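You operate a simulated robot arm through the tools that you are given. There is no shell and no other tool. Be economical: measure what you need, move in short steps, check, and stop when the job is done.

You are at the controls of a simulated two-armed robot. One attempt, no reset.

JOB
Stock the long tray with the felt pad and change the shelf card to match.
Fine: slide the white card out and lay it on the shelf unit, slide the yellow card all the way in.

It is judged by the outcome, as a careful person would: the job done as asked, and still so three seconds after it is handed in. It fails if anything else is knocked over, pushed out of place, dropped, spilled or broken.

ROBOT AND FRAMES
Two 7-joint arms with fingered hands on one trunk, on a base that drives. Base frame: it is fixed to the floor where the robot stands at the start and does not move with it; the origin is under the middle of the robot, x ahead of it, y to its left, z up. Readings come in cm, rad, newtons and seconds.
The left shoulder is at the start at [7, 14.5, 121.2], the right one opposite. With the tool pointing down near the work surface each hand reaches from about 40 to 78 cm from the robot's upright axis, wherever it stands, measured 20 degrees to its own side. Places, roughly: long [90, 30, 110]; pan cover (25x25x4 cm) [40, 70, 130]; slot of the card rail [100, 0, 110]; top of the white shelf unit [70, 40, 110]. Payload 3.5 kg a hand.
The TCP of each hand is the grasp point between the finger pads, 2.5 cm short of the fingertips. In the tool frame z runs along the fingers and y along their closing line. Largest opening 8.8 cm; the body of the gripper starts 2.9 cm behind the TCP. The gripper is a hand of 4 fingers: y runs from the thumb to the fingers, the wrist lies at [-1.3, -9.7, -16.2] in the tool frame, and closing takes about 1.5 s.
Orientation is told as [roll, pitch, yaw] about the base's x, y, z axes, in that order, counted from this pose: with the fingers straight down and the wrist toward the robot, the tool's x, y and z point along [0, 1, 0], [1, 0, 0] and [0, 0, -1] of the base frame.

CONTROLS
- The arms move only by the tool nudge_tool. It takes "left_commands", "right_commands" or both (then of equal length, played together; a hand with none holds still); each is a list of rows, each a list of 2 entries, a list of its own where there are three numbers: the shift along the tool's x, y, z in units of 20 mm (1.0 is 20 mm), then the turn, a rotation vector about the tool's x, y, z in units of 8 degrees (1.0 is 8 degrees). In form: [[[dx, dy, dz], [ax, ay, az]], ...]. A call has 1 to 20 rows; each row shifts and turns the commanded pose from where the row before left it, along the tool's axes as they then stand. "left_claw" and "right_claw" are, for a hand that has rows, the gripper command, from -1 (fully open) to 1 (shut), values between in proportion, set as the call begins (left out, the last holds). A call with a number of a shift or a turn outside -1 to 1 is refused whole. Rows are played at 5 a second. More than 5 cm and 0.15 rad between two rows, or a gripper value outside its range, and nothing of the call is played. A pose out of reach is approached as far as the arm can. The call stops where the force on the tool passes 40 N (or 10 N more than at its start, if that is more) or the arm is blocked; 0.2 s more then pass. Each finger travels about 4.5 cm/s and halts on what it meets, pressing with about 23 N; the grip force reading is that of the motor and also rises with nothing between the fingers. The clock runs only during rows and for 0.2 s after the last one: add rows that do not move to give the fingers time. It gives the time, the measured TCP pose, the force on the tool (base axes), the opening and the grip force at its end, in the units of the frame above (readings bear some noise), with the torque about the TCP (base axes, N m) and any sound that the robot's microphone picked up.
- Cameras (640 x 400 px; columns grow to the right, rows downward): "scene" is now at [13.46, 3.71, 154.27]; the picture's right is [0.40, -0.91, 0.00], its down [-0.40, -0.18, -0.90] and it looks along [0.82, 0.36, -0.43] (base axes); focal length 214 px, centre (320, 200). "left" rides on the left gripper at [-6.4, -8.3, -9.8] in its tool frame; the picture's right is [-0.62, -0.37, 0.69], its down [0.71, -0.63, 0.30] and it looks along [0.32, 0.68, 0.65] (tool axes); focal length 265 px, centre (320, 200). "right" rides on the right gripper at [6.4, -8.4, -9.8] in its tool frame; the picture's right is [-0.62, 0.37, -0.69], its down [-0.72, -0.63, 0.30] and it looks along [-0.32, 0.68, 0.65] (tool axes); focal length 265 px, centre (320, 200). There is no depth. A picture from a camera that has moved, and an enlarged one, comes with that camera's place and axes in the base frame and with its lens.
- capture(camera): a new picture of that camera. No time passes.
- raise_lower(by): slides the trunk up (or, below 0, down) by that many cm; the arms and the scene camera ride with it, the base frame stays. It gives what a move gives, with no picture.
- steer(legs): drives the robot by 1 to 6 legs, each [ahead, left, turn to the left] in cm, cm and rad, along the robot's own axes; the way and the turn of a leg run together, so that a leg with both is an arc; at most 150 cm and 3.142 rad a leg. The arms and the cameras ride along, it lands a little off, and it stops where it bumps. It gives what a move gives.
- curl_fingers(index, middle, ring, thumb_bend, thumb_turn, hand): sets how far each is bent, from 0 (flat) to 1 (curled in); at 0.3 the hand is open as for a grip, at 0.7 the pads meet at the TCP. One left out holds its place. A second passes; each finger stops where it meets its share of the squeeze, and holds until it gets a number again. A gripper value or a shape takes the hand back. It gives what a move gives, with no picture; readings hold the bend of each and the force on the fingers (four entries, about 0 where the hand has none), thumb and palm. thumb_turn goes from beside the hand (0) to across from the fingers (1), as for a grip.
- preshape(shape, hand): the hand has 4 fingers and takes this shape, open, in about a second: jaw (thumb against the fingers, like two jaws); tri (thumb and two fingers); tip (a fingertip pinch); poke (one finger out to press); point (the index stretched); flat (the hand flat); cup (the hand cupped); fist (a fist). The gripper value then closes the fingers along that shape, each until it touches; the sizes above hold for jaw. It gives what a move gives, with no picture.
- turn_head(pan, tilt): turns the head with the scene camera to pan (to the left, within 1.501 rad either way) and tilt (down, from -0.506 to 1.204), counted from straight ahead of the robot. It gives what a move gives.
- inspect(camera, box): a new picture of the part [left, top, right, bottom] of that camera's present view, enlarged. No time passes.
- finish_job(): hands the job in; it is judged then, once.

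Go step by step. Nothing tells you exact positions but the pictures and the camera data: compare them with the known pose of the tool, close in by small moves and look again before you grip or let go. The budget is 120 turns and 100 pictures, counting those below and the enlarged ones. Unless the task says otherwise, let go and move clear before handing in, and close with one line.

The tools are called after "Call:" as a command line: name --argument value ..., lists and objects as JSON in quotes. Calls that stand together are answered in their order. nudge_tool: Moves the arms, as the interface text tells. Its arguments: {"type":"object","properties":{"left_commands":{"type":"array","items":{"type":"array"}},"left_claw":{"type":"number"},"right_commands":{"type":"array","items":{"type":"array"}},"right_claw":{"type":"number"}},"required":[]} The other tools are called the same way: raise_lower (by) slides the trunk up or down; preshape (shape, hand) gives the hand a shape; curl_fingers (index, middle, ring, thumb_bend, thumb_turn, hand) moves the fingers one by one; steer (legs) drives the base; turn_head (pan, tilt) turns the head that bears the scene camera; capture (camera) takes a picture; inspect (camera, box) takes an enlarged picture of a part of a camera's view; finish_job () hands the job in.

At the start:

```text
time: 0.0
left_tcp_pos: [45.67, 34.17, 133.83]
left_ee_rot: [-0.001, 0.0, -0.001]
left_force: [0.2, 0.2, -0.8]
left_torque: [0.0, -0.01, 0.02]
left_opening: 8.74
left_grasp_force: 0.0
left_shape: jaw
left_bend: [0.3, 0.3, 0.3, 0.3, 0.98]
left_finger forces: [0.1, 0.0, 0.0, 0.0, 0.1, 0.0]
right_tcp_pos: [53.49, -16.49, 136.66]
right_ee_rot: [-0.001, 0.0, -0.001]
right_force: [-0.8, -0.2, -0.1]
right_torque: [0.02, 0.0, 0.02]
right_opening: 8.78
right_grasp_force: 0.1
right_shape: jaw
right_bend: [0.3, 0.3, 0.3, 0.3, 0.98]
right_finger forces: [0.0, 0.0, 0.0, 0.1, 0.0, 0.0]
trunk travel left (down, up): [-77.5, 6.5]
robot x, y, heading: [0.12, 0.04, 0.002]
head pan, tilt: [0.415, 0.449]
```

scene: 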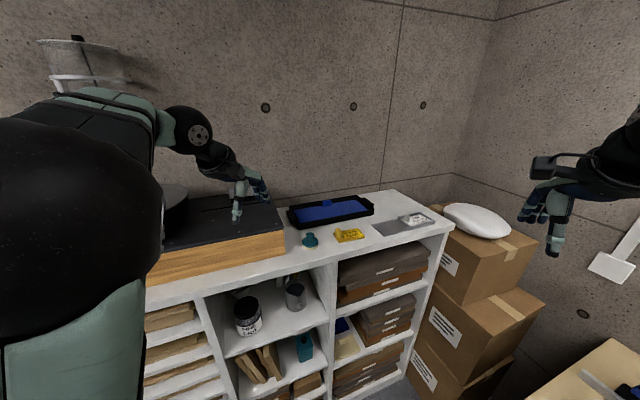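
right: 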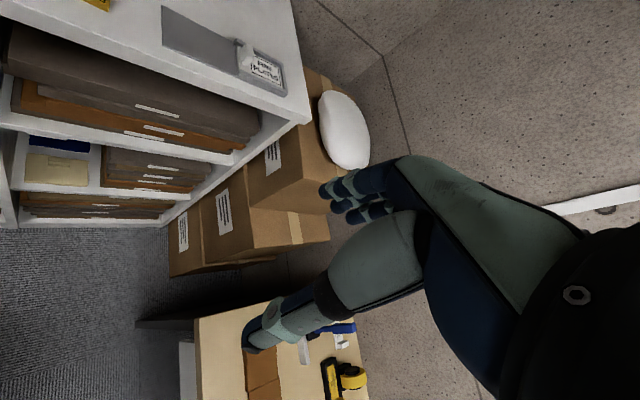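
left: 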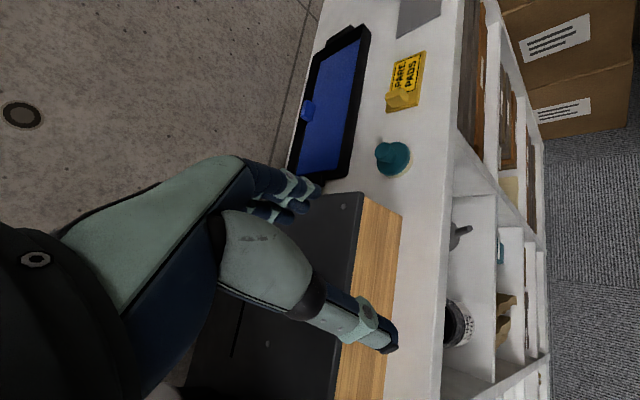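

I see the shelf unit with a black tray (blue inside with a knob), a yellow card, a teal knobbed object, and a rail holding the white card. I'll look closer.

Call:
inspect --camera "scene" --box '[270, 170, 470, 295]'

Call:
inspect --camera "left" --box '[280, 0, 480, 200]'

Call:
inspect --camera "right" --box '[80, 0, 320, 150]'

```text
3.20 times, centred on (370, 232) of scene
camera zoom: at [13.46, 3.71, 154.27], right [0.4, -0.91, 0.0], down [-0.4, -0.18, -0.9], along [0.82, 0.36, -0.43], focal length 686 px, centre (160, 96)
```

zoom: 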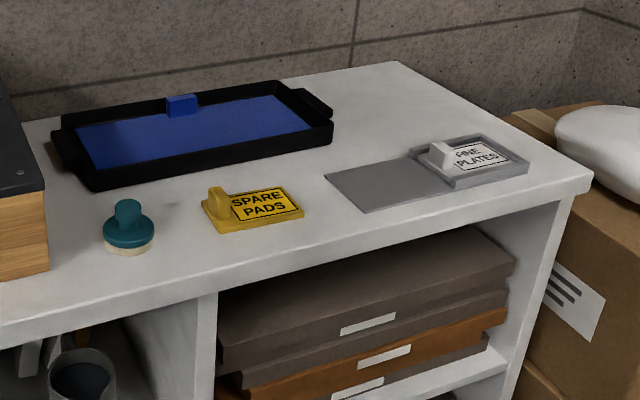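

```text
2.00 times, centred on (380, 100) of left
camera zoom: at [37.32, 27.79, 143.71], right [-0.37, -0.62, -0.69], down [-0.63, 0.71, -0.3], along [0.68, 0.32, -0.65], focal length 531 px, centre (200, 400)
```

zoom: 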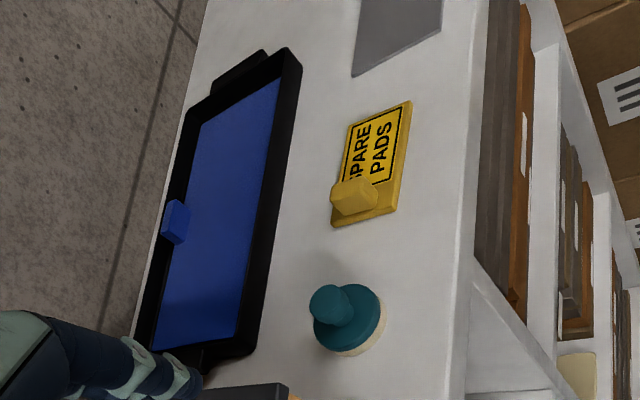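

```text
2.67 times, centred on (200, 75) of right
camera zoom: at [45.14, -9.9, 146.42], right [0.37, -0.62, 0.69], down [-0.63, -0.72, -0.3], along [0.68, -0.32, -0.65], focal length 708 px, centre (640, 533)
```

zoom: 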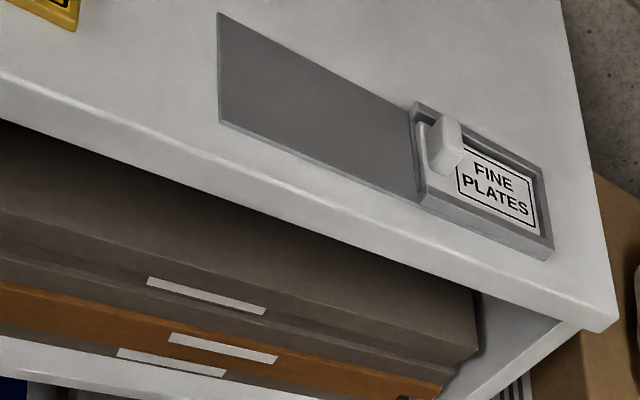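

The felt pad looks like the teal-knobbed disc with cream underside. I'll look around for other candidates and obstacles.

Call:
turn_head --pan 1.1 --tilt 0.45

Call:
capture --camera "scene"

Call:
turn_head --pan -0.6 --tilt 0.6

Call:
capture --camera "scene"

Call:
turn_head --pan 0.2 --tilt 0.6

Call:
capture --camera "scene"

```text
time: 1.1
left_tcp_pos: [45.63, 34.19, 133.85]
left_ee_rot: [0.001, 0.0, -0.001]
left_force: [0.5, 0.1, 0.7]
left_torque: [0.01, -0.01, -0.01]
left_opening: 8.77
left_grasp_force: 0.0
left_shape: jaw
left_bend: [0.3, 0.3, 0.3, 0.3, 0.98]
left_finger forces: [0.2, 0.0, 0.1, 0.0, 0.1, 0.0]
right_tcp_pos: [53.53, -16.36, 136.63]
right_ee_rot: [0.0, 0.001, 0.003]
right_force: [-0.8, -0.2, -1.1]
right_torque: [0.0, -0.01, 0.0]
right_opening: 8.76
right_grasp_force: 0.0
right_shape: jaw
right_bend: [0.3, 0.3, 0.3, 0.3, 0.98]
right_finger forces: [0.0, 0.1, 0.0, 0.1, 0.0, 0.0]
trunk travel left (down, up): [-77.5, 6.5]
robot x, y, heading: [-0.05, -0.03, 0.0]
head pan, tilt: [1.1, 0.45]
```

```text
93 pictures are left
camera scene: at [9.23, 8.17, 154.25], right [0.89, -0.45, 0.0], down [-0.2, -0.39, -0.9], along [0.41, 0.8, -0.44], focal length 214 px, centre (320, 200)
```

scene: 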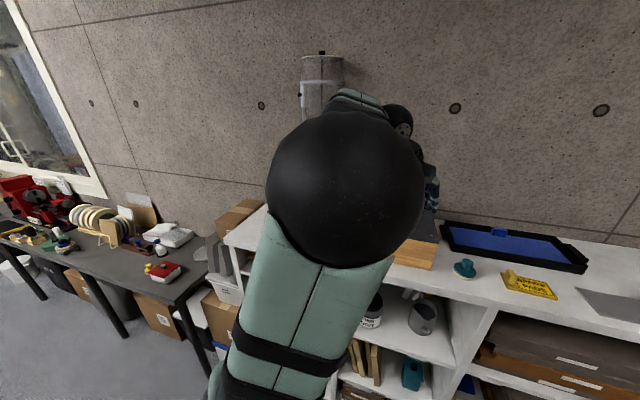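

```text
time: 2.8
left_tcp_pos: [45.51, 34.1, 133.71]
left_ee_rot: [0.0, 0.0, 0.0]
left_force: [-1.2, -0.3, 0.1]
left_torque: [-0.01, 0.01, -0.01]
left_opening: 8.76
left_grasp_force: 0.1
left_shape: jaw
left_bend: [0.3, 0.3, 0.3, 0.3, 0.98]
left_finger forces: [0.0, 0.0, 0.0, 0.1, 0.0, 0.0]
right_tcp_pos: [53.56, -16.41, 136.52]
right_ee_rot: [-0.001, 0.0, 0.002]
right_force: [-0.1, 0.4, 0.7]
right_torque: [0.02, 0.02, 0.01]
right_opening: 8.75
right_grasp_force: 0.0
right_shape: jaw
right_bend: [0.3, 0.3, 0.3, 0.3, 0.98]
right_finger forces: [0.0, 0.0, 0.0, 0.1, 0.1, 0.0]
trunk travel left (down, up): [-77.5, 6.5]
robot x, y, heading: [-0.0, 0.01, 0.006]
head pan, tilt: [-0.6, 0.6]
```

```text
92 pictures are left
camera scene: at [12.34, -4.99, 152.9], right [-0.56, -0.83, 0.0], down [-0.47, 0.32, -0.83], along [0.68, -0.47, -0.56], focal length 214 px, centre (320, 200)
```

scene: 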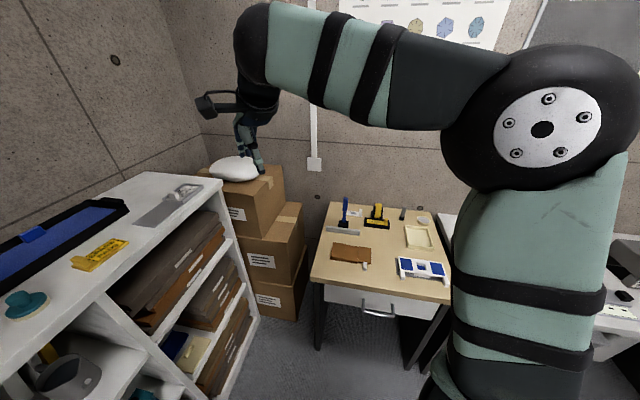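

```text
time: 3.9
left_tcp_pos: [45.53, 34.24, 133.73]
left_ee_rot: [0.001, 0.0, -0.001]
left_force: [0.5, 0.8, 1.0]
left_torque: [0.01, -0.02, -0.02]
left_opening: 8.76
left_grasp_force: 0.0
left_shape: jaw
left_bend: [0.3, 0.3, 0.3, 0.3, 0.98]
left_finger forces: [0.0, 0.0, 0.0, 0.0, 0.0, 0.0]
right_tcp_pos: [53.55, -16.36, 136.61]
right_ee_rot: [0.002, 0.001, 0.001]
right_force: [0.0, 0.6, 1.5]
right_torque: [0.0, -0.03, 0.01]
right_opening: 8.76
right_grasp_force: 0.0
right_shape: jaw
right_bend: [0.3, 0.3, 0.3, 0.3, 0.98]
right_finger forces: [0.0, 0.0, 0.0, 0.1, 0.1, 0.1]
trunk travel left (down, up): [-77.5, 6.5]
robot x, y, heading: [0.18, 0.16, -0.001]
head pan, tilt: [0.201, 0.6]
```

```text
91 pictures are left
camera scene: at [13.7, 1.74, 152.89], right [0.2, -0.98, 0.0], down [-0.55, -0.11, -0.82], along [0.81, 0.16, -0.57], focal length 214 px, centre (320, 200)
```

scene: 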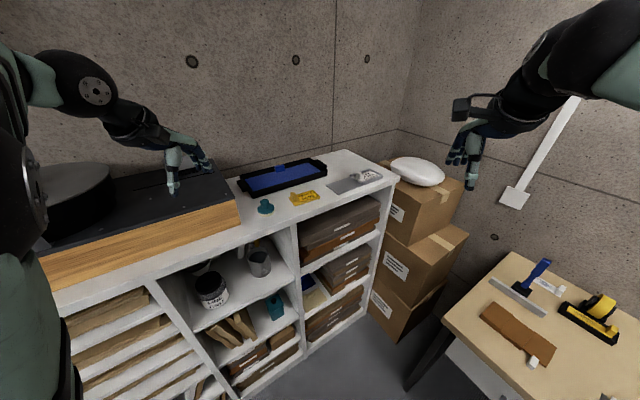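

The unit is turned about 42° to my left; teal felt pad near [66,30], tray near [88,32], yellow card near [74,19], rail near [95,0]. I'll raise the trunk, then reposition to face the unit squarely.

Call:
raise_lower --by 6

Call:
steer --legs '[[0, -25, 0], [0, 0, 0.73], [28, -7, 0]]'

Call:
turn_head --pan -0.15 --tilt 0.8

Call:
capture --camera "scene"

Call:
capture --camera "right"

Call:
capture --camera "left"

```text
time: 4.9
left_tcp_pos: [45.57, 34.19, 139.66]
left_ee_rot: [0.001, -0.001, 0.001]
left_force: [0.0, 0.2, 0.0]
left_torque: [-0.01, 0.01, 0.0]
left_opening: 8.75
left_grasp_force: 0.2
left_shape: jaw
left_bend: [0.3, 0.3, 0.3, 0.3, 0.98]
left_finger forces: [0.1, 0.1, 0.0, 0.0, 0.0, 0.0]
right_tcp_pos: [53.7, -16.36, 142.58]
right_ee_rot: [0.0, 0.0, 0.0]
right_force: [-0.1, -0.6, -0.2]
right_torque: [-0.01, -0.01, 0.01]
right_opening: 8.73
right_grasp_force: 0.0
right_shape: jaw
right_bend: [0.3, 0.3, 0.3, 0.3, 0.98]
right_finger forces: [0.0, 0.0, 0.0, 0.0, 0.0, 0.0]
trunk travel left (down, up): [-83.5, 0.5]
robot x, y, heading: [0.19, 0.09, 0.001]
head pan, tilt: [0.201, 0.6]
```

```text
time: 10.3
left_tcp_pos: [35.94, 44.23, 139.87]
left_ee_rot: [-0.001, -0.002, 0.737]
left_force: [-0.4, -1.3, 0.0]
left_torque: [-0.02, -0.02, 0.01]
left_opening: 8.75
left_grasp_force: 0.1
left_shape: jaw
left_bend: [0.3, 0.3, 0.3, 0.3, 0.98]
left_finger forces: [0.0, 0.1, 0.0, 0.0, 0.0, 0.1]
right_tcp_pos: [75.87, 12.01, 142.81]
right_ee_rot: [-0.004, -0.004, 0.738]
right_force: [-0.6, 0.5, -0.1]
right_torque: [0.0, 0.01, 0.02]
right_opening: 8.75
right_grasp_force: 0.1
right_shape: jaw
right_bend: [0.3, 0.3, 0.3, 0.3, 0.98]
right_finger forces: [0.0, 0.0, 0.1, 0.0, 0.1, 0.0]
trunk travel left (down, up): [-83.5, 0.5]
robot x, y, heading: [25.58, -11.58, 0.738]
head pan, tilt: [0.201, 0.6]
```

```text
time: 11.1
left_tcp_pos: [36.17, 44.38, 139.88]
left_ee_rot: [-0.001, -0.001, 0.738]
left_force: [-0.4, -0.5, 0.4]
left_torque: [0.01, 0.01, -0.03]
left_opening: 8.76
left_grasp_force: 0.0
left_shape: jaw
left_bend: [0.3, 0.3, 0.3, 0.3, 0.98]
left_finger forces: [0.1, 0.1, 0.1, 0.0, 0.0, 0.0]
right_tcp_pos: [76.14, 12.34, 142.56]
right_ee_rot: [0.001, 0.001, 0.738]
right_force: [-1.3, 0.2, 0.1]
right_torque: [-0.01, -0.01, -0.01]
right_opening: 8.76
right_grasp_force: 0.1
right_shape: jaw
right_bend: [0.3, 0.3, 0.3, 0.3, 0.98]
right_finger forces: [0.0, 0.0, 0.1, 0.0, 0.1, 0.0]
trunk travel left (down, up): [-83.5, 0.5]
robot x, y, heading: [25.61, -11.36, 0.739]
head pan, tilt: [-0.15, 0.799]
```

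```text
90 pictures are left
camera scene: at [35.9, -3.7, 157.2], right [0.55, -0.83, 0.0], down [-0.6, -0.4, -0.7], along [0.58, 0.39, -0.72], focal length 214 px, centre (320, 200)
```

scene: 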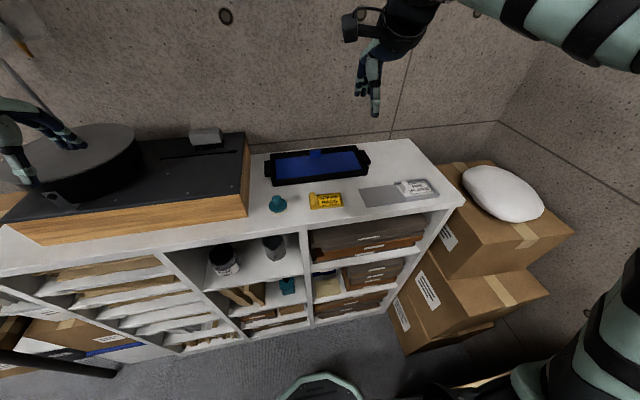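

```text
89 pictures are left
camera right: at [65.53, 11.59, 152.41], right [0.69, -0.21, 0.69], down [0.02, -0.95, -0.3], along [0.72, 0.22, -0.65], focal length 265 px, centre (320, 200)
```

right: 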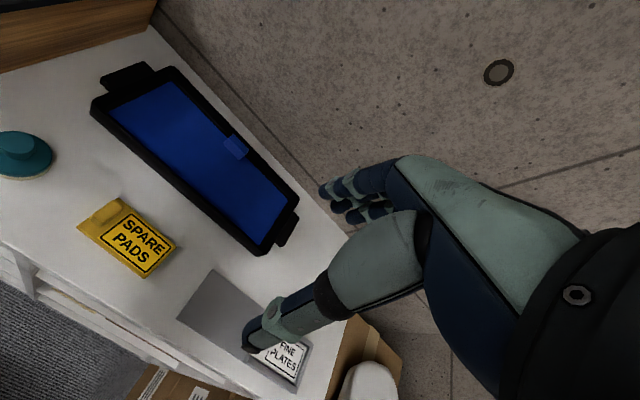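

```text
88 pictures are left
camera left: at [34.41, 34.04, 149.7], right [0.14, -0.71, -0.69], down [-0.95, 0.11, -0.3], along [0.29, 0.7, -0.65], focal length 265 px, centre (320, 200)
```

left: 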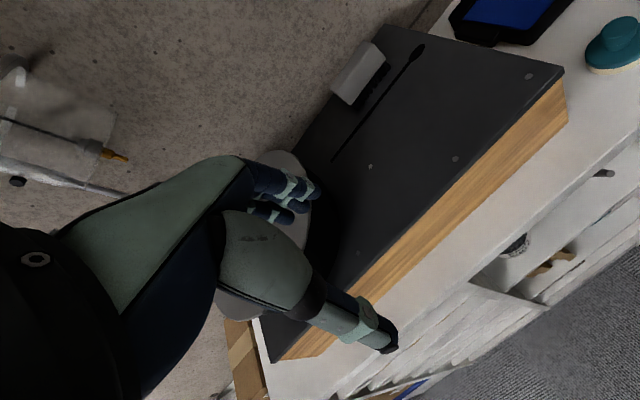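

Call:
inspect --camera "scene" --box '[250, 130, 410, 230]'

Call:
inspect --camera "scene" --box '[340, 150, 460, 225]'

Call:
inspect --camera "right" --box '[0, 50, 320, 250]'

```text
4.00 times, centred on (330, 180) of scene
camera zoom: at [35.9, -3.7, 157.2], right [0.55, -0.83, 0.0], down [-0.6, -0.4, -0.7], along [0.58, 0.39, -0.72], focal length 858 px, centre (280, 280)
```

zoom: 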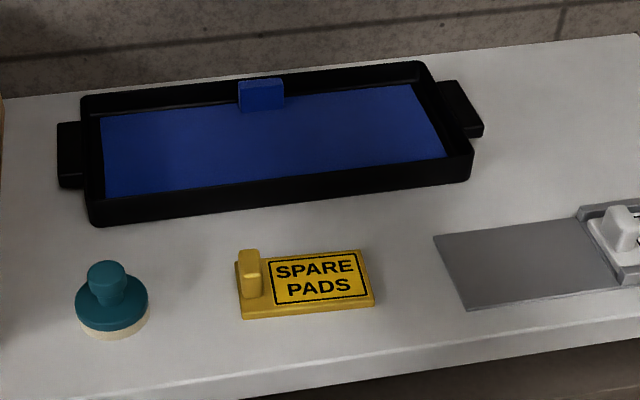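

```text
5.33 times, centred on (400, 188) of scene
camera zoom: at [35.9, -3.7, 157.2], right [0.55, -0.83, 0.0], down [-0.6, -0.4, -0.7], along [0.58, 0.39, -0.72], focal length 1144 px, centre (-107, 267)
```

zoom: 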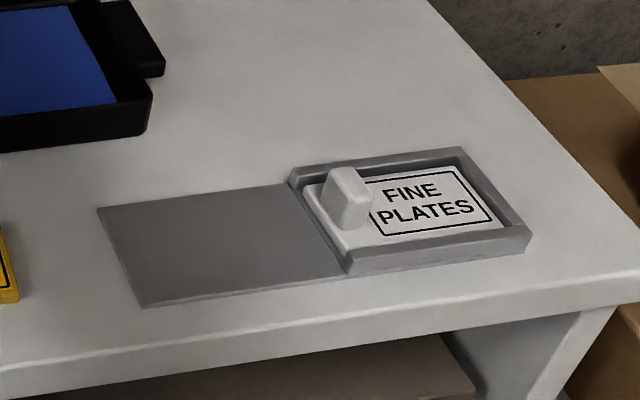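

```text
2.00 times, centred on (160, 150) of right
camera zoom: at [65.53, 11.59, 152.41], right [0.69, -0.21, 0.69], down [0.02, -0.95, -0.3], along [0.72, 0.22, -0.65], focal length 531 px, centre (640, 300)
```

zoom: 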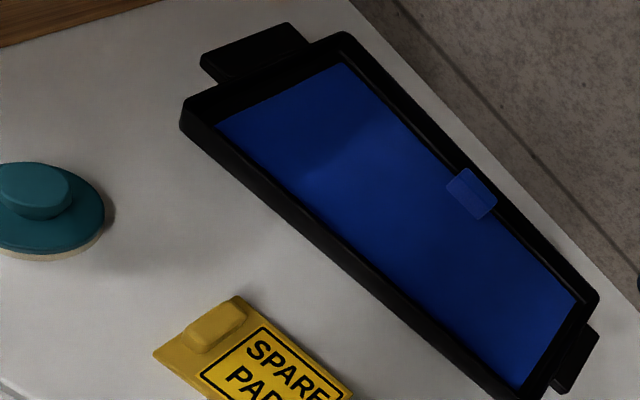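

The blue sheet in the tray with its tab might be either the tray floor or a cover/insert. I'll bring the right hand camera nearer for a look.

Call:
nudge_tool --right_commands '[[[1, 0, 1], [0, 0, 0]], [[1, 0, 1], [0, 0, 0]], [[1, 0, 1], [0, 0, 0]], [[1, 0, 1], [0, 0, 0]], [[1, 0, 1], [0, 0, 0]], [[1, 0, 0], [0, 0, 0]]]'

Call:
capture --camera "right"

Call:
inspect --camera "right" --box '[160, 60, 360, 260]'

```text
time: 12.5
left_tcp_pos: [35.96, 44.46, 139.66]
left_ee_rot: [-0.002, -0.001, 0.737]
left_force: [-0.4, -0.2, -1.3]
left_torque: [0.03, 0.0, 0.03]
left_opening: 8.78
left_grasp_force: 0.1
left_shape: jaw
left_bend: [0.3, 0.3, 0.3, 0.3, 0.98]
left_finger forces: [0.0, 0.0, 0.1, 0.0, 0.1, 0.0]
right_tcp_pos: [67.94, 21.36, 132.5]
right_ee_rot: [-0.002, 0.001, 0.738]
right_force: [-0.5, -0.3, -0.5]
right_torque: [0.01, 0.0, -0.01]
right_opening: 8.73
right_grasp_force: 0.1
right_shape: jaw
right_bend: [0.3, 0.3, 0.3, 0.3, 0.98]
right_finger forces: [0.0, 0.1, 0.0, 0.0, 0.1, 0.0]
trunk travel left (down, up): [-83.5, 0.5]
robot x, y, heading: [25.33, -11.32, 0.74]
head pan, tilt: [-0.15, 0.799]
```

```text
84 pictures are left
camera right: at [57.29, 20.53, 142.35], right [0.69, -0.21, 0.69], down [0.02, -0.95, -0.3], along [0.72, 0.22, -0.65], focal length 265 px, centre (320, 200)
```

right: 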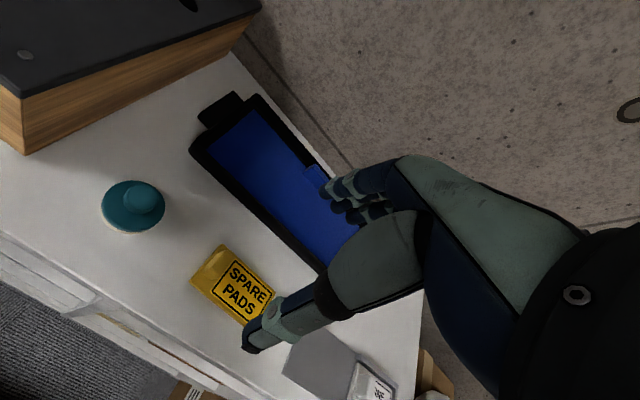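

```text
2.00 times, centred on (260, 160) of right
camera zoom: at [57.29, 20.53, 142.35], right [0.69, -0.21, 0.69], down [0.02, -0.95, -0.3], along [0.72, 0.22, -0.65], focal length 531 px, centre (440, 280)
```

zoom: 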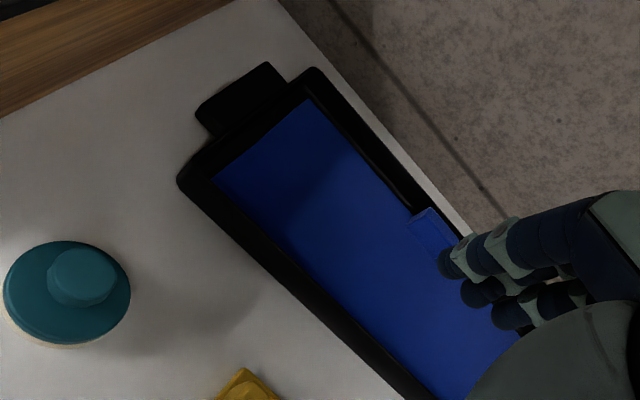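

The blue is the tray's floor (about 1 cm above the shelf top, below the rim), so the tray is open. I'll drive slightly nearer and square up to the unit, then re-measure the pad.

Call:
steer --legs '[[5, 0, 0.045]]'

Call:
capture --camera "right"

Call:
capture --camera "scene"

```text
time: 13.4
left_tcp_pos: [36.34, 47.25, 140.31]
left_ee_rot: [0.001, -0.01, 0.782]
left_force: [0.1, 0.5, -0.1]
left_torque: [0.04, -0.02, 0.06]
left_opening: 8.77
left_grasp_force: 0.0
left_shape: jaw
left_bend: [0.3, 0.3, 0.3, 0.3, 0.98]
left_finger forces: [0.1, 0.0, 0.1, 0.1, 0.0, 0.0]
right_tcp_pos: [69.55, 25.55, 133.03]
right_ee_rot: [0.001, -0.01, 0.783]
right_force: [0.2, 0.0, 0.7]
right_torque: [0.05, -0.02, 0.02]
right_opening: 8.79
right_grasp_force: 0.0
right_shape: jaw
right_bend: [0.3, 0.3, 0.3, 0.3, 0.98]
right_finger forces: [0.1, 0.0, 0.0, 0.0, 0.0, 0.1]
trunk travel left (down, up): [-83.5, 0.5]
robot x, y, heading: [28.87, -8.11, 0.78]
head pan, tilt: [-0.15, 0.799]
```

```text
82 pictures are left
camera right: at [58.81, 24.3, 142.83], right [0.69, -0.18, 0.7], down [0.06, -0.95, -0.31], along [0.72, 0.26, -0.65], focal length 265 px, centre (320, 200)
```

right: 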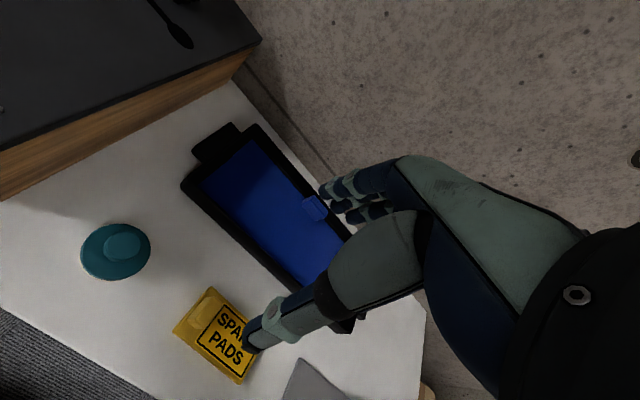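

```text
81 pictures are left
camera scene: at [38.27, -0.89, 157.32], right [0.59, -0.81, 0.0], down [-0.58, -0.42, -0.7], along [0.57, 0.42, -0.71], focal length 214 px, centre (320, 200)
```

scene: 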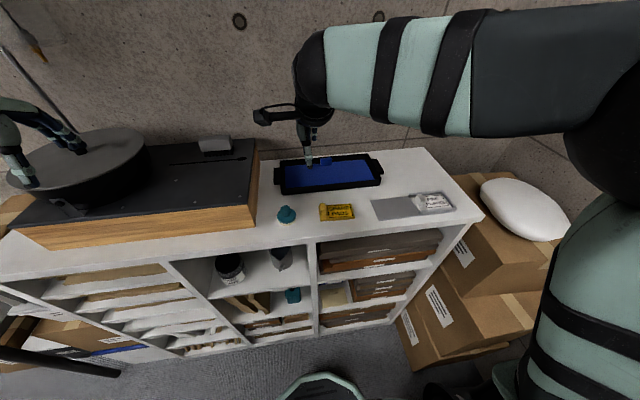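

Pad's knob is about [63.3, 29.2, 116]. Moving the right hand above it and part way down.

Call:
nudge_tool --right_commands '[[[0.9, -0.3, 0], [0, 0, 0]], [[0.9, -0.3, 0], [0, 0, 0]], [[0.9, -0.3, 0.5], [0, 0, 0]], [[0.8, 0, 1], [0, 0, 0]], [[0, 0, 1], [0, 0, 0]], [[0, 0, 1], [0, 0, 0]], [[0, 0, 1], [0, 0, 0]]]' --right_claw -1

Call:
capture --camera "right"

Call:
inspect --camera "scene" --box '[240, 160, 340, 230]'

```text
time: 15.1
left_tcp_pos: [37.25, 48.37, 139.78]
left_ee_rot: [0.0, 0.0, 0.782]
left_force: [-0.1, -0.5, 0.3]
left_torque: [0.01, 0.01, 0.0]
left_opening: 8.77
left_grasp_force: 0.2
left_shape: jaw
left_bend: [0.3, 0.3, 0.3, 0.3, 0.98]
left_finger forces: [0.0, 0.0, 0.0, 0.0, 0.0, 0.1]
right_tcp_pos: [63.93, 30.16, 123.42]
right_ee_rot: [-0.004, 0.0, 0.784]
right_force: [0.7, 0.6, 0.7]
right_torque: [-0.01, 0.02, -0.02]
right_opening: 8.79
right_grasp_force: 0.2
right_shape: jaw
right_bend: [0.3, 0.3, 0.3, 0.3, 0.98]
right_finger forces: [0.0, 0.1, 0.0, 0.0, 0.0, 0.0]
trunk travel left (down, up): [-83.5, 0.5]
robot x, y, heading: [28.8, -8.5, 0.779]
head pan, tilt: [-0.15, 0.799]
```

```text
80 pictures are left
camera right: at [53.35, 29.08, 133.33], right [0.7, -0.18, 0.69], down [0.06, -0.95, -0.3], along [0.71, 0.25, -0.65], focal length 265 px, centre (320, 200)
```

right: 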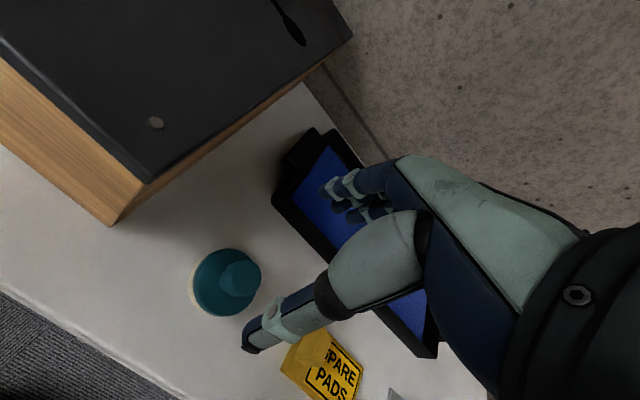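

```text
5.71 times, centred on (290, 195) of scene
camera zoom: at [39.15, 0.29, 157.19], right [0.59, -0.81, 0.0], down [-0.58, -0.42, -0.7], along [0.56, 0.41, -0.72], focal length 1226 px, centre (491, 229)
```

zoom: 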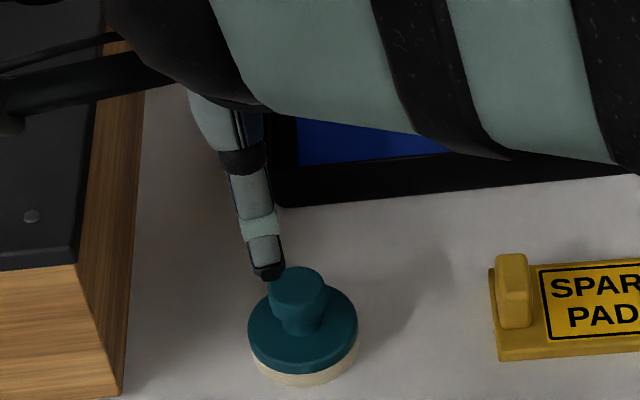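

Knob top is about [64.0, 29.8, 114.5], nearly under the TCP. Descending partway and checking.

Call:
nudge_tool --right_commands '[[[0, 0, 0.8], [0, 0, 0]], [[0, 0, 0.8], [0, 0, 0]], [[0, 0, 0.7], [0, 0, 0]], [[0, 0, 0], [0, 0, 0]]]'

Call:
capture --camera "right"

Call:
inspect --camera "scene" --box '[240, 160, 340, 230]'

```text
time: 16.1
left_tcp_pos: [37.15, 48.14, 139.9]
left_ee_rot: [0.001, -0.003, 0.781]
left_force: [0.7, 0.8, 0.2]
left_torque: [-0.04, -0.06, -0.02]
left_opening: 8.74
left_grasp_force: 0.1
left_shape: jaw
left_bend: [0.3, 0.3, 0.3, 0.3, 0.98]
left_finger forces: [0.1, 0.0, 0.0, 0.0, 0.0, 0.1]
right_tcp_pos: [63.81, 30.01, 119.01]
right_ee_rot: [0.0, -0.003, 0.782]
right_force: [0.2, 1.3, 0.9]
right_torque: [0.01, -0.01, -0.04]
right_opening: 8.74
right_grasp_force: 0.0
right_shape: jaw
right_bend: [0.3, 0.3, 0.3, 0.3, 0.98]
right_finger forces: [0.0, 0.0, 0.0, 0.1, 0.1, 0.0]
trunk travel left (down, up): [-83.5, 0.5]
robot x, y, heading: [28.99, -8.29, 0.781]
head pan, tilt: [-0.15, 0.799]
```

```text
78 pictures are left
camera right: at [53.28, 28.87, 128.78], right [0.7, -0.18, 0.69], down [0.06, -0.95, -0.31], along [0.71, 0.25, -0.65], focal length 265 px, centre (320, 200)
```

right: 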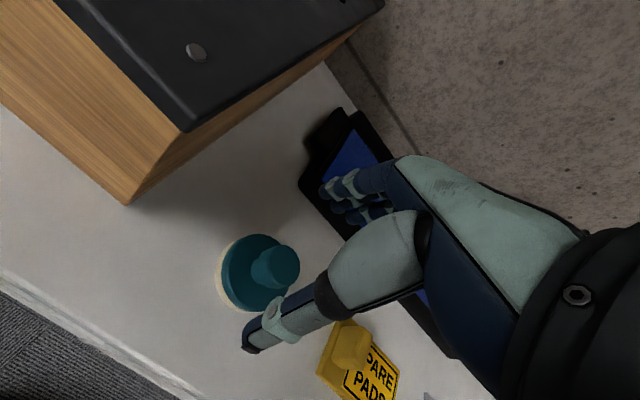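

```text
5.71 times, centred on (290, 195) of scene
camera zoom: at [39.03, 0.07, 157.21], right [0.59, -0.81, 0.0], down [-0.58, -0.42, -0.7], along [0.56, 0.41, -0.72], focal length 1226 px, centre (491, 229)
```

zoom: 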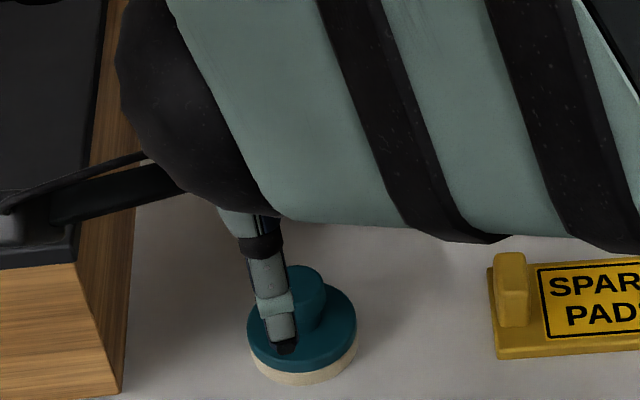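

The knob sits about 0.5 cm to the right of the TCP; correcting, descending to grip height and closing.

Call:
nudge_tool --right_commands '[[[-0.28, 0.05, 0.3], [0, 0, 0]], [[0, 0, 0.7], [0, 0, 0]], [[0, 0, 0.7], [0, 0, 0]], [[0, 0, 0], [0, 0, 0]]]'

Call:
capture --camera "right"

Call:
inspect --camera "scene" --box '[240, 160, 340, 230]'

```text
time: 17.1
left_tcp_pos: [37.15, 48.12, 139.76]
left_ee_rot: [0.001, -0.002, 0.782]
left_force: [0.6, 0.2, -0.1]
left_torque: [-0.01, -0.02, -0.02]
left_opening: 8.76
left_grasp_force: 0.0
left_shape: jaw
left_bend: [0.3, 0.3, 0.3, 0.3, 0.98]
left_finger forces: [0.0, 0.0, 0.1, 0.1, 0.0, 0.0]
right_tcp_pos: [64.48, 29.85, 115.54]
right_ee_rot: [-0.001, -0.002, 0.784]
right_force: [0.0, 0.3, 0.5]
right_torque: [-0.02, 0.01, -0.02]
right_opening: 8.75
right_grasp_force: 0.1
right_shape: jaw
right_bend: [0.3, 0.3, 0.3, 0.3, 0.98]
right_finger forces: [0.0, 0.0, 0.0, 0.1, 0.1, 0.0]
trunk travel left (down, up): [-83.5, 0.5]
robot x, y, heading: [29.08, -8.27, 0.782]
head pan, tilt: [-0.15, 0.799]
```

```text
76 pictures are left
camera right: at [53.87, 28.59, 125.37], right [0.7, -0.18, 0.69], down [0.06, -0.95, -0.3], along [0.71, 0.25, -0.65], focal length 265 px, centre (320, 200)
```

right: 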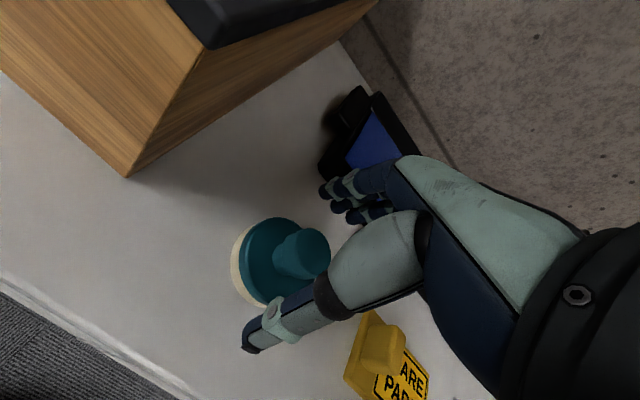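

```text
5.71 times, centred on (290, 195) of scene
camera zoom: at [39.06, 0.1, 157.21], right [0.59, -0.81, 0.0], down [-0.58, -0.42, -0.7], along [0.56, 0.41, -0.72], focal length 1226 px, centre (491, 229)
```

zoom: 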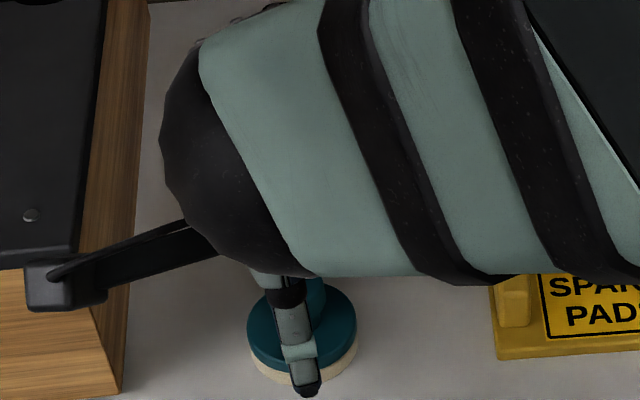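

Call:
nudge_tool --right_commands '[[[0, 0, 0.4], [0, 0, 0]], [[0, 0, 0], [0, 0, 0]], [[0, 0, 0], [0, 0, 0]]]'

Call:
nudge_tool --right_commands '[[[0, 0, 0], [0, 0, 0]], [[0, 0, 0], [0, 0, 0]], [[0, 0, 0], [0, 0, 0]], [[0, 0, 0], [0, 0, 0]], [[0, 0, 0], [0, 0, 0]], [[0, 0, 0], [0, 0, 0]], [[0, 0, 0], [0, 0, 0]], [[0, 0, 0], [0, 0, 0]]]' --right_claw 0.6

Call:
capture --camera "right"

```text
time: 17.9
left_tcp_pos: [37.07, 48.06, 139.86]
left_ee_rot: [0.0, -0.003, 0.783]
left_force: [0.2, 0.1, 0.3]
left_torque: [0.03, 0.0, 0.0]
left_opening: 8.75
left_grasp_force: 0.1
left_shape: jaw
left_bend: [0.3, 0.3, 0.3, 0.3, 0.98]
left_finger forces: [0.0, 0.0, 0.0, 0.0, 0.1, 0.0]
right_tcp_pos: [64.46, 29.83, 114.78]
right_ee_rot: [0.0, -0.002, 0.783]
right_force: [0.1, 0.0, 0.4]
right_torque: [0.0, 0.02, 0.0]
right_opening: 8.78
right_grasp_force: 0.0
right_shape: jaw
right_bend: [0.3, 0.3, 0.3, 0.3, 0.98]
right_finger forces: [0.0, 0.0, 0.0, 0.0, 0.1, 0.0]
trunk travel left (down, up): [-83.5, 0.5]
robot x, y, heading: [28.88, -8.14, 0.785]
head pan, tilt: [-0.15, 0.799]
```

```text
time: 19.6
left_tcp_pos: [36.98, 48.03, 139.95]
left_ee_rot: [0.001, -0.003, 0.781]
left_force: [0.0, 0.1, -0.3]
left_torque: [-0.02, 0.05, 0.02]
left_opening: 8.77
left_grasp_force: 0.0
left_shape: jaw
left_bend: [0.3, 0.3, 0.3, 0.3, 0.98]
left_finger forces: [0.0, 0.1, 0.1, 0.0, 0.0, 0.0]
right_tcp_pos: [64.41, 29.84, 115.24]
right_ee_rot: [0.002, -0.009, 0.782]
right_force: [2.9, 3.8, 26.1]
right_torque: [0.18, -0.29, 0.05]
right_opening: 3.44
right_grasp_force: 22.5
right_shape: jaw
right_bend: [0.74, 0.48, 0.54, 0.74, 1.0]
right_finger forces: [21.0, 15.9, 0.0, 0.0, 28.1, 0.0]
trunk travel left (down, up): [-83.5, 0.5]
robot x, y, heading: [28.83, -8.53, 0.778]
head pan, tilt: [-0.15, 0.799]
```

```text
74 pictures are left
camera right: at [53.77, 28.49, 124.88], right [0.69, -0.19, 0.7], down [0.06, -0.95, -0.31], along [0.72, 0.26, -0.65], focal length 265 px, centre (320, 200)
```

right: 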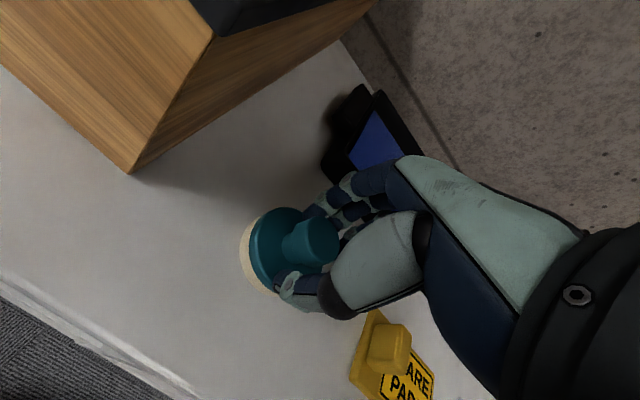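

Call:
inspect --camera "right" --box '[220, 150, 420, 330]'

Call:
inspect --camera "scene" --box '[250, 180, 330, 230]'

```text
2.22 times, centred on (320, 240) of right
camera zoom: at [53.77, 28.49, 124.88], right [0.69, -0.19, 0.7], down [0.06, -0.95, -0.31], along [0.72, 0.26, -0.65], focal length 590 px, centre (320, 111)
```

zoom: 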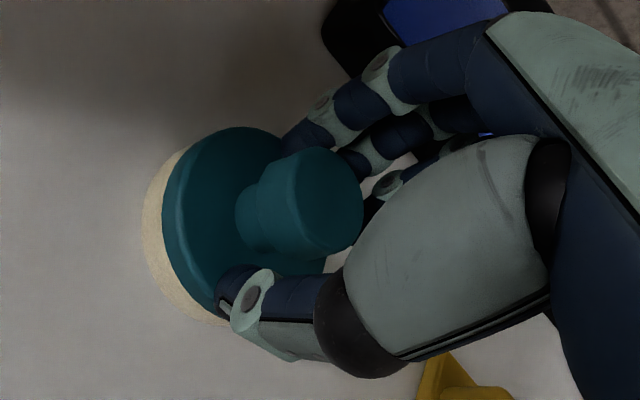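

```text
8.00 times, centred on (290, 205) of scene
camera zoom: at [38.86, -0.11, 157.26], right [0.59, -0.81, 0.0], down [-0.58, -0.42, -0.7], along [0.56, 0.41, -0.72], focal length 1716 px, centre (560, 160)
```

zoom: 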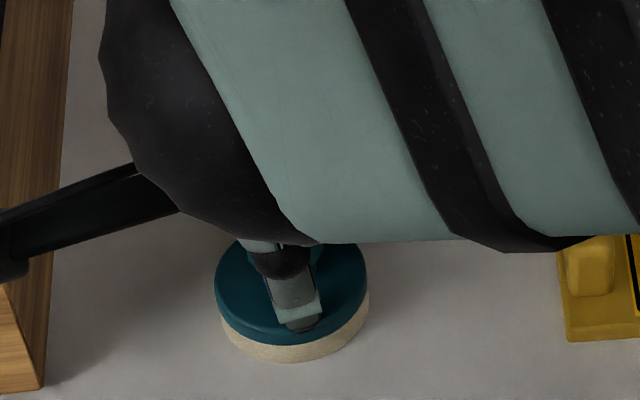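

Index, middle and thumb are on the knob/neck. Trying a small lift.

Call:
nudge_tool --right_commands '[[[0, 0, -0.4], [0, 0, 0]], [[0, 0, -0.4], [0, 0, 0]], [[0, 0, 0], [0, 0, 0]]]'

Call:
capture --camera "right"

Call:
inspect --camera "scene" --box '[250, 180, 330, 230]'

```text
time: 20.4
left_tcp_pos: [37.08, 48.13, 139.84]
left_ee_rot: [0.001, -0.002, 0.782]
left_force: [0.6, -0.4, 0.2]
left_torque: [0.01, 0.01, -0.01]
left_opening: 8.78
left_grasp_force: 0.1
left_shape: jaw
left_bend: [0.3, 0.3, 0.3, 0.3, 0.98]
left_finger forces: [0.0, 0.1, 0.0, 0.1, 0.1, 0.0]
right_tcp_pos: [64.37, 29.62, 116.26]
right_ee_rot: [-0.002, 0.002, 0.784]
right_force: [-0.8, -0.5, -0.3]
right_torque: [-0.02, -0.04, 0.0]
right_opening: 3.31
right_grasp_force: 23.1
right_shape: jaw
right_bend: [0.74, 0.49, 0.54, 0.74, 1.0]
right_finger forces: [12.1, 8.5, 0.0, 0.0, 20.8, 0.1]
trunk travel left (down, up): [-83.5, 0.5]
robot x, y, heading: [28.92, -8.49, 0.779]
head pan, tilt: [-0.15, 0.799]
```

```text
71 pictures are left
camera right: at [53.73, 28.51, 126.16], right [0.7, -0.18, 0.69], down [0.06, -0.95, -0.3], along [0.71, 0.25, -0.65], focal length 265 px, centre (320, 200)
```

right: 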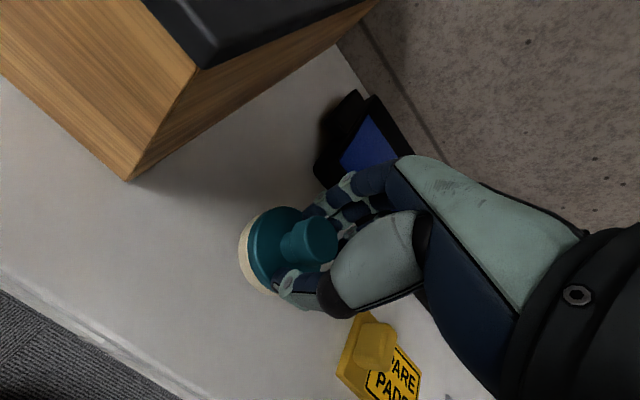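

```text
8.00 times, centred on (290, 205) of scene
camera zoom: at [39.02, 0.07, 157.2], right [0.59, -0.81, 0.0], down [-0.58, -0.42, -0.7], along [0.56, 0.41, -0.72], focal length 1716 px, centre (560, 160)
```

zoom: 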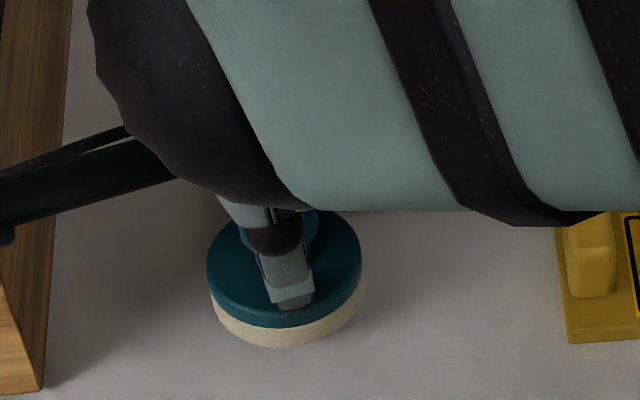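

The pad lifted cleanly. Raising and moving over the tray's middle.

Call:
nudge_tool --right_commands '[[[0, 0, -0.8], [0, 0, 0]], [[0, 0, -0.8], [0, 0, 0]], [[0, 0, -0.8], [0, 0, 0]], [[-0.6, 0.8, -0.5], [0, 0, 0]], [[-0.6, 0.8, 0], [0, 0, 0]], [[-0.6, 0.8, 0], [0, 0, 0]], [[-0.6, 0.8, 0], [0, 0, 0]], [[-0.6, 0.8, 0], [0, 0, 0]], [[-0.6, 0.8, 0], [0, 0, 0]], [[-0.6, 0.8, 0], [0, 0, 0]], [[-0.6, 0.8, 0], [0, 0, 0]], [[-0.6, 0.8, 0], [0, 0, 0]], [[-0.25, 0.7, 0], [0, 0, 0]], [[0, 0, 0], [0, 0, 0]], [[0, 0, 0], [0, 0, 0]]]'

Call:
capture --camera "right"

Call:
inspect --camera "scene" --box '[250, 110, 410, 210]'

```text
time: 23.6
left_tcp_pos: [37.07, 48.15, 139.82]
left_ee_rot: [-0.001, 0.0, 0.782]
left_force: [0.6, 0.2, 0.6]
left_torque: [0.03, 0.04, -0.02]
left_opening: 8.74
left_grasp_force: 0.0
left_shape: jaw
left_bend: [0.3, 0.3, 0.3, 0.3, 0.98]
left_finger forces: [0.1, 0.0, 0.0, 0.0, 0.0, 0.1]
right_tcp_pos: [83.6, 32.92, 122.25]
right_ee_rot: [0.001, -0.001, 0.784]
right_force: [0.1, 0.3, -1.6]
right_torque: [0.07, -0.03, 0.02]
right_opening: 3.31
right_grasp_force: 22.7
right_shape: jaw
right_bend: [0.74, 0.49, 0.54, 0.74, 1.0]
right_finger forces: [11.6, 8.0, 0.0, 0.0, 19.7, 0.1]
trunk travel left (down, up): [-83.5, 0.5]
robot x, y, heading: [29.15, -7.72, 0.784]
head pan, tilt: [-0.15, 0.799]
```

```text
69 pictures are left
camera right: at [73.01, 31.69, 132.05], right [0.7, -0.18, 0.69], down [0.06, -0.95, -0.3], along [0.71, 0.25, -0.65], focal length 265 px, centre (320, 200)
```

right: 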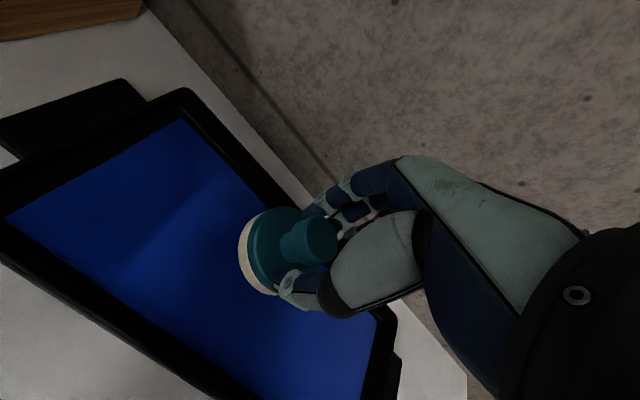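

```text
4.00 times, centred on (330, 160) of scene
camera zoom: at [39.06, 0.09, 157.21], right [0.59, -0.81, 0.0], down [-0.58, -0.42, -0.7], along [0.56, 0.41, -0.72], focal length 858 px, centre (280, 360)
```

zoom: 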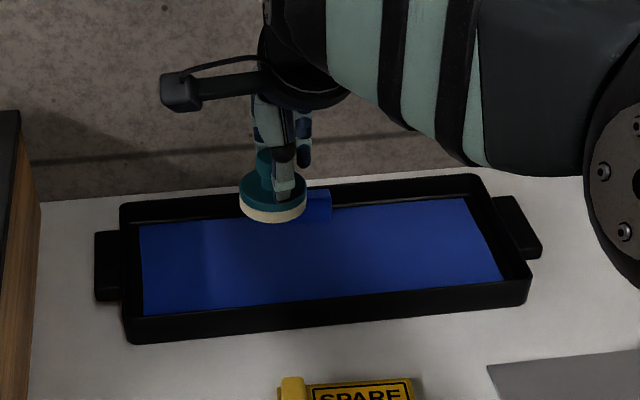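

Call:
nudge_tool --right_commands '[[[0.2, -0.4, 0.6], [0, 0, 0]], [[0, 0, 0.7], [0, 0, 0]], [[0, 0, 0.7], [0, 0, 0]], [[0, 0, 0.3], [0, 0, 0]], [[0, 0, 0], [0, 0, 0]]]'

Call:
inspect --camera "scene" --box '[250, 110, 410, 210]'

Call:
capture --camera "right"

```text
time: 24.9
left_tcp_pos: [37.14, 48.15, 139.84]
left_ee_rot: [0.0, -0.002, 0.781]
left_force: [-0.7, -0.6, -0.2]
left_torque: [-0.03, 0.01, 0.01]
left_opening: 8.73
left_grasp_force: 0.0
left_shape: jaw
left_bend: [0.3, 0.3, 0.3, 0.3, 0.98]
left_finger forces: [0.0, 0.1, 0.0, 0.0, 0.0, 0.0]
right_tcp_pos: [82.81, 32.79, 117.62]
right_ee_rot: [0.0, -0.003, 0.784]
right_force: [-0.5, 0.2, 0.1]
right_torque: [0.0, 0.02, -0.02]
right_opening: 3.3
right_grasp_force: 22.8
right_shape: jaw
right_bend: [0.74, 0.49, 0.54, 0.74, 1.0]
right_finger forces: [11.4, 7.8, 0.1, 0.0, 19.4, 0.0]
trunk travel left (down, up): [-83.5, 0.5]
robot x, y, heading: [29.01, -8.23, 0.789]
head pan, tilt: [-0.15, 0.799]
```

```text
4.00 times, centred on (330, 160) of scene
camera zoom: at [39.05, 0.11, 157.21], right [0.59, -0.81, 0.0], down [-0.58, -0.42, -0.7], along [0.56, 0.41, -0.72], focal length 858 px, centre (280, 360)
```

zoom: 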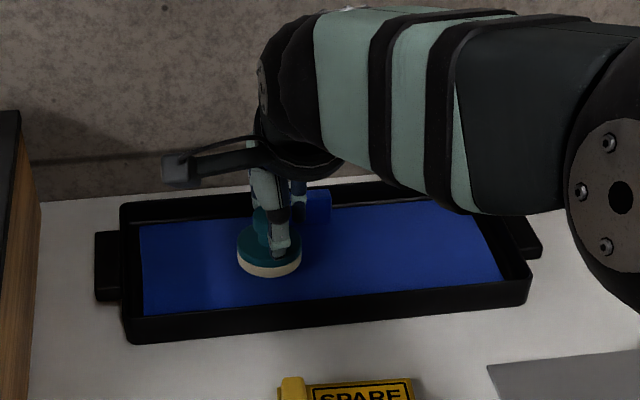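

```text
66 pictures are left
camera right: at [72.11, 31.44, 127.41], right [0.7, -0.18, 0.69], down [0.06, -0.95, -0.3], along [0.71, 0.25, -0.65], focal length 265 px, centre (320, 200)
```

right: 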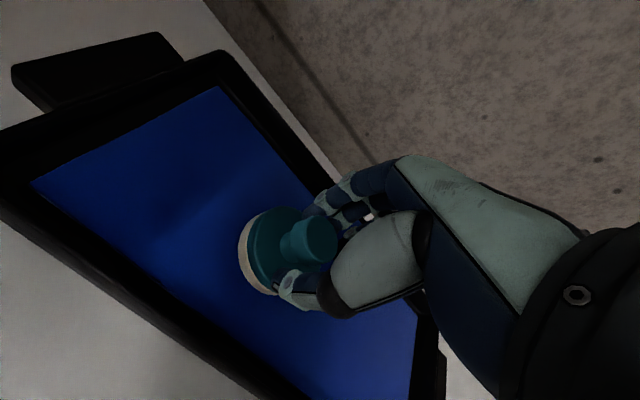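

Pad is just above the floor of the tray. Lowering gently until contact.

Call:
nudge_tool --right_commands '[[[0, 0, 0.2], [0, 0, 0]], [[0, 0, 0.2], [0, 0, 0]], [[0, 0, 0.15], [0, 0, 0]], [[0, 0, 0], [0, 0, 0]]]'

```text
time: 25.9
left_tcp_pos: [37.25, 48.24, 139.88]
left_ee_rot: [0.0, -0.002, 0.781]
left_force: [0.2, 0.3, 0.2]
left_torque: [-0.01, 0.01, 0.02]
left_opening: 8.78
left_grasp_force: 0.0
left_shape: jaw
left_bend: [0.3, 0.3, 0.3, 0.3, 0.98]
left_finger forces: [0.0, 0.1, 0.1, 0.0, 0.0, 0.0]
right_tcp_pos: [82.69, 32.54, 116.61]
right_ee_rot: [0.0, -0.004, 0.782]
right_force: [0.5, 0.8, 3.5]
right_torque: [0.04, -0.12, -0.01]
right_opening: 3.29
right_grasp_force: 22.8
right_shape: jaw
right_bend: [0.74, 0.49, 0.54, 0.74, 1.0]
right_finger forces: [11.4, 9.0, 0.0, 0.0, 19.4, 0.1]
trunk travel left (down, up): [-83.5, 0.5]
robot x, y, heading: [28.94, -8.21, 0.78]
head pan, tilt: [-0.15, 0.799]
```

Light contact felt. Releasing partway and lifting clear.

Call:
nudge_tool --right_commands '[[[0, 0, 0], [0, 0, 0]], [[0, 0, 0], [0, 0, 0]], [[0, 0, 0], [0, 0, 0]], [[0, 0, 0], [0, 0, 0]], [[0, 0, 0], [0, 0, 0]], [[0, 0, 0], [0, 0, 0]]]' --right_claw -0.4

Call:
capture --camera "right"

```text
time: 27.2
left_tcp_pos: [37.16, 48.11, 139.84]
left_ee_rot: [0.0, 0.0, 0.781]
left_force: [-0.4, -0.5, 0.0]
left_torque: [-0.03, -0.02, -0.01]
left_opening: 8.74
left_grasp_force: 0.1
left_shape: jaw
left_bend: [0.3, 0.3, 0.3, 0.3, 0.98]
left_finger forces: [0.1, 0.0, 0.0, 0.0, 0.0, 0.1]
right_tcp_pos: [82.7, 32.7, 116.48]
right_ee_rot: [-0.001, -0.002, 0.785]
right_force: [-0.9, 0.1, 0.5]
right_torque: [-0.04, -0.01, -0.02]
right_opening: 6.14
right_grasp_force: 0.0
right_shape: jaw
right_bend: [0.28, 0.37, 0.34, 0.58, 0.99]
right_finger forces: [0.0, 0.1, 0.1, 0.0, 0.0, 0.1]
trunk travel left (down, up): [-83.5, 0.5]
robot x, y, heading: [28.42, -8.32, 0.784]
head pan, tilt: [-0.15, 0.799]
```

```text
65 pictures are left
camera right: at [72.16, 31.42, 126.34], right [0.7, -0.18, 0.69], down [0.06, -0.95, -0.3], along [0.71, 0.25, -0.65], focal length 265 px, centre (320, 200)
```

right: 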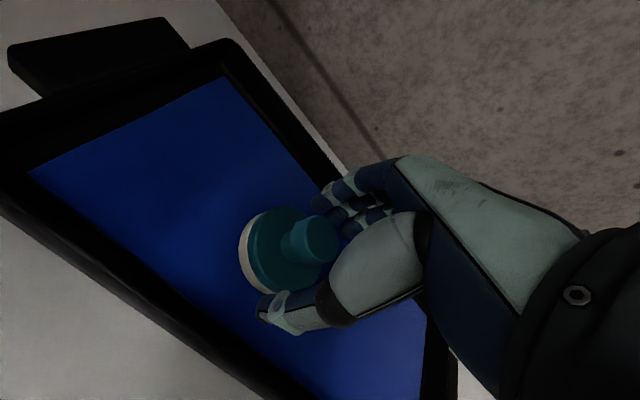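

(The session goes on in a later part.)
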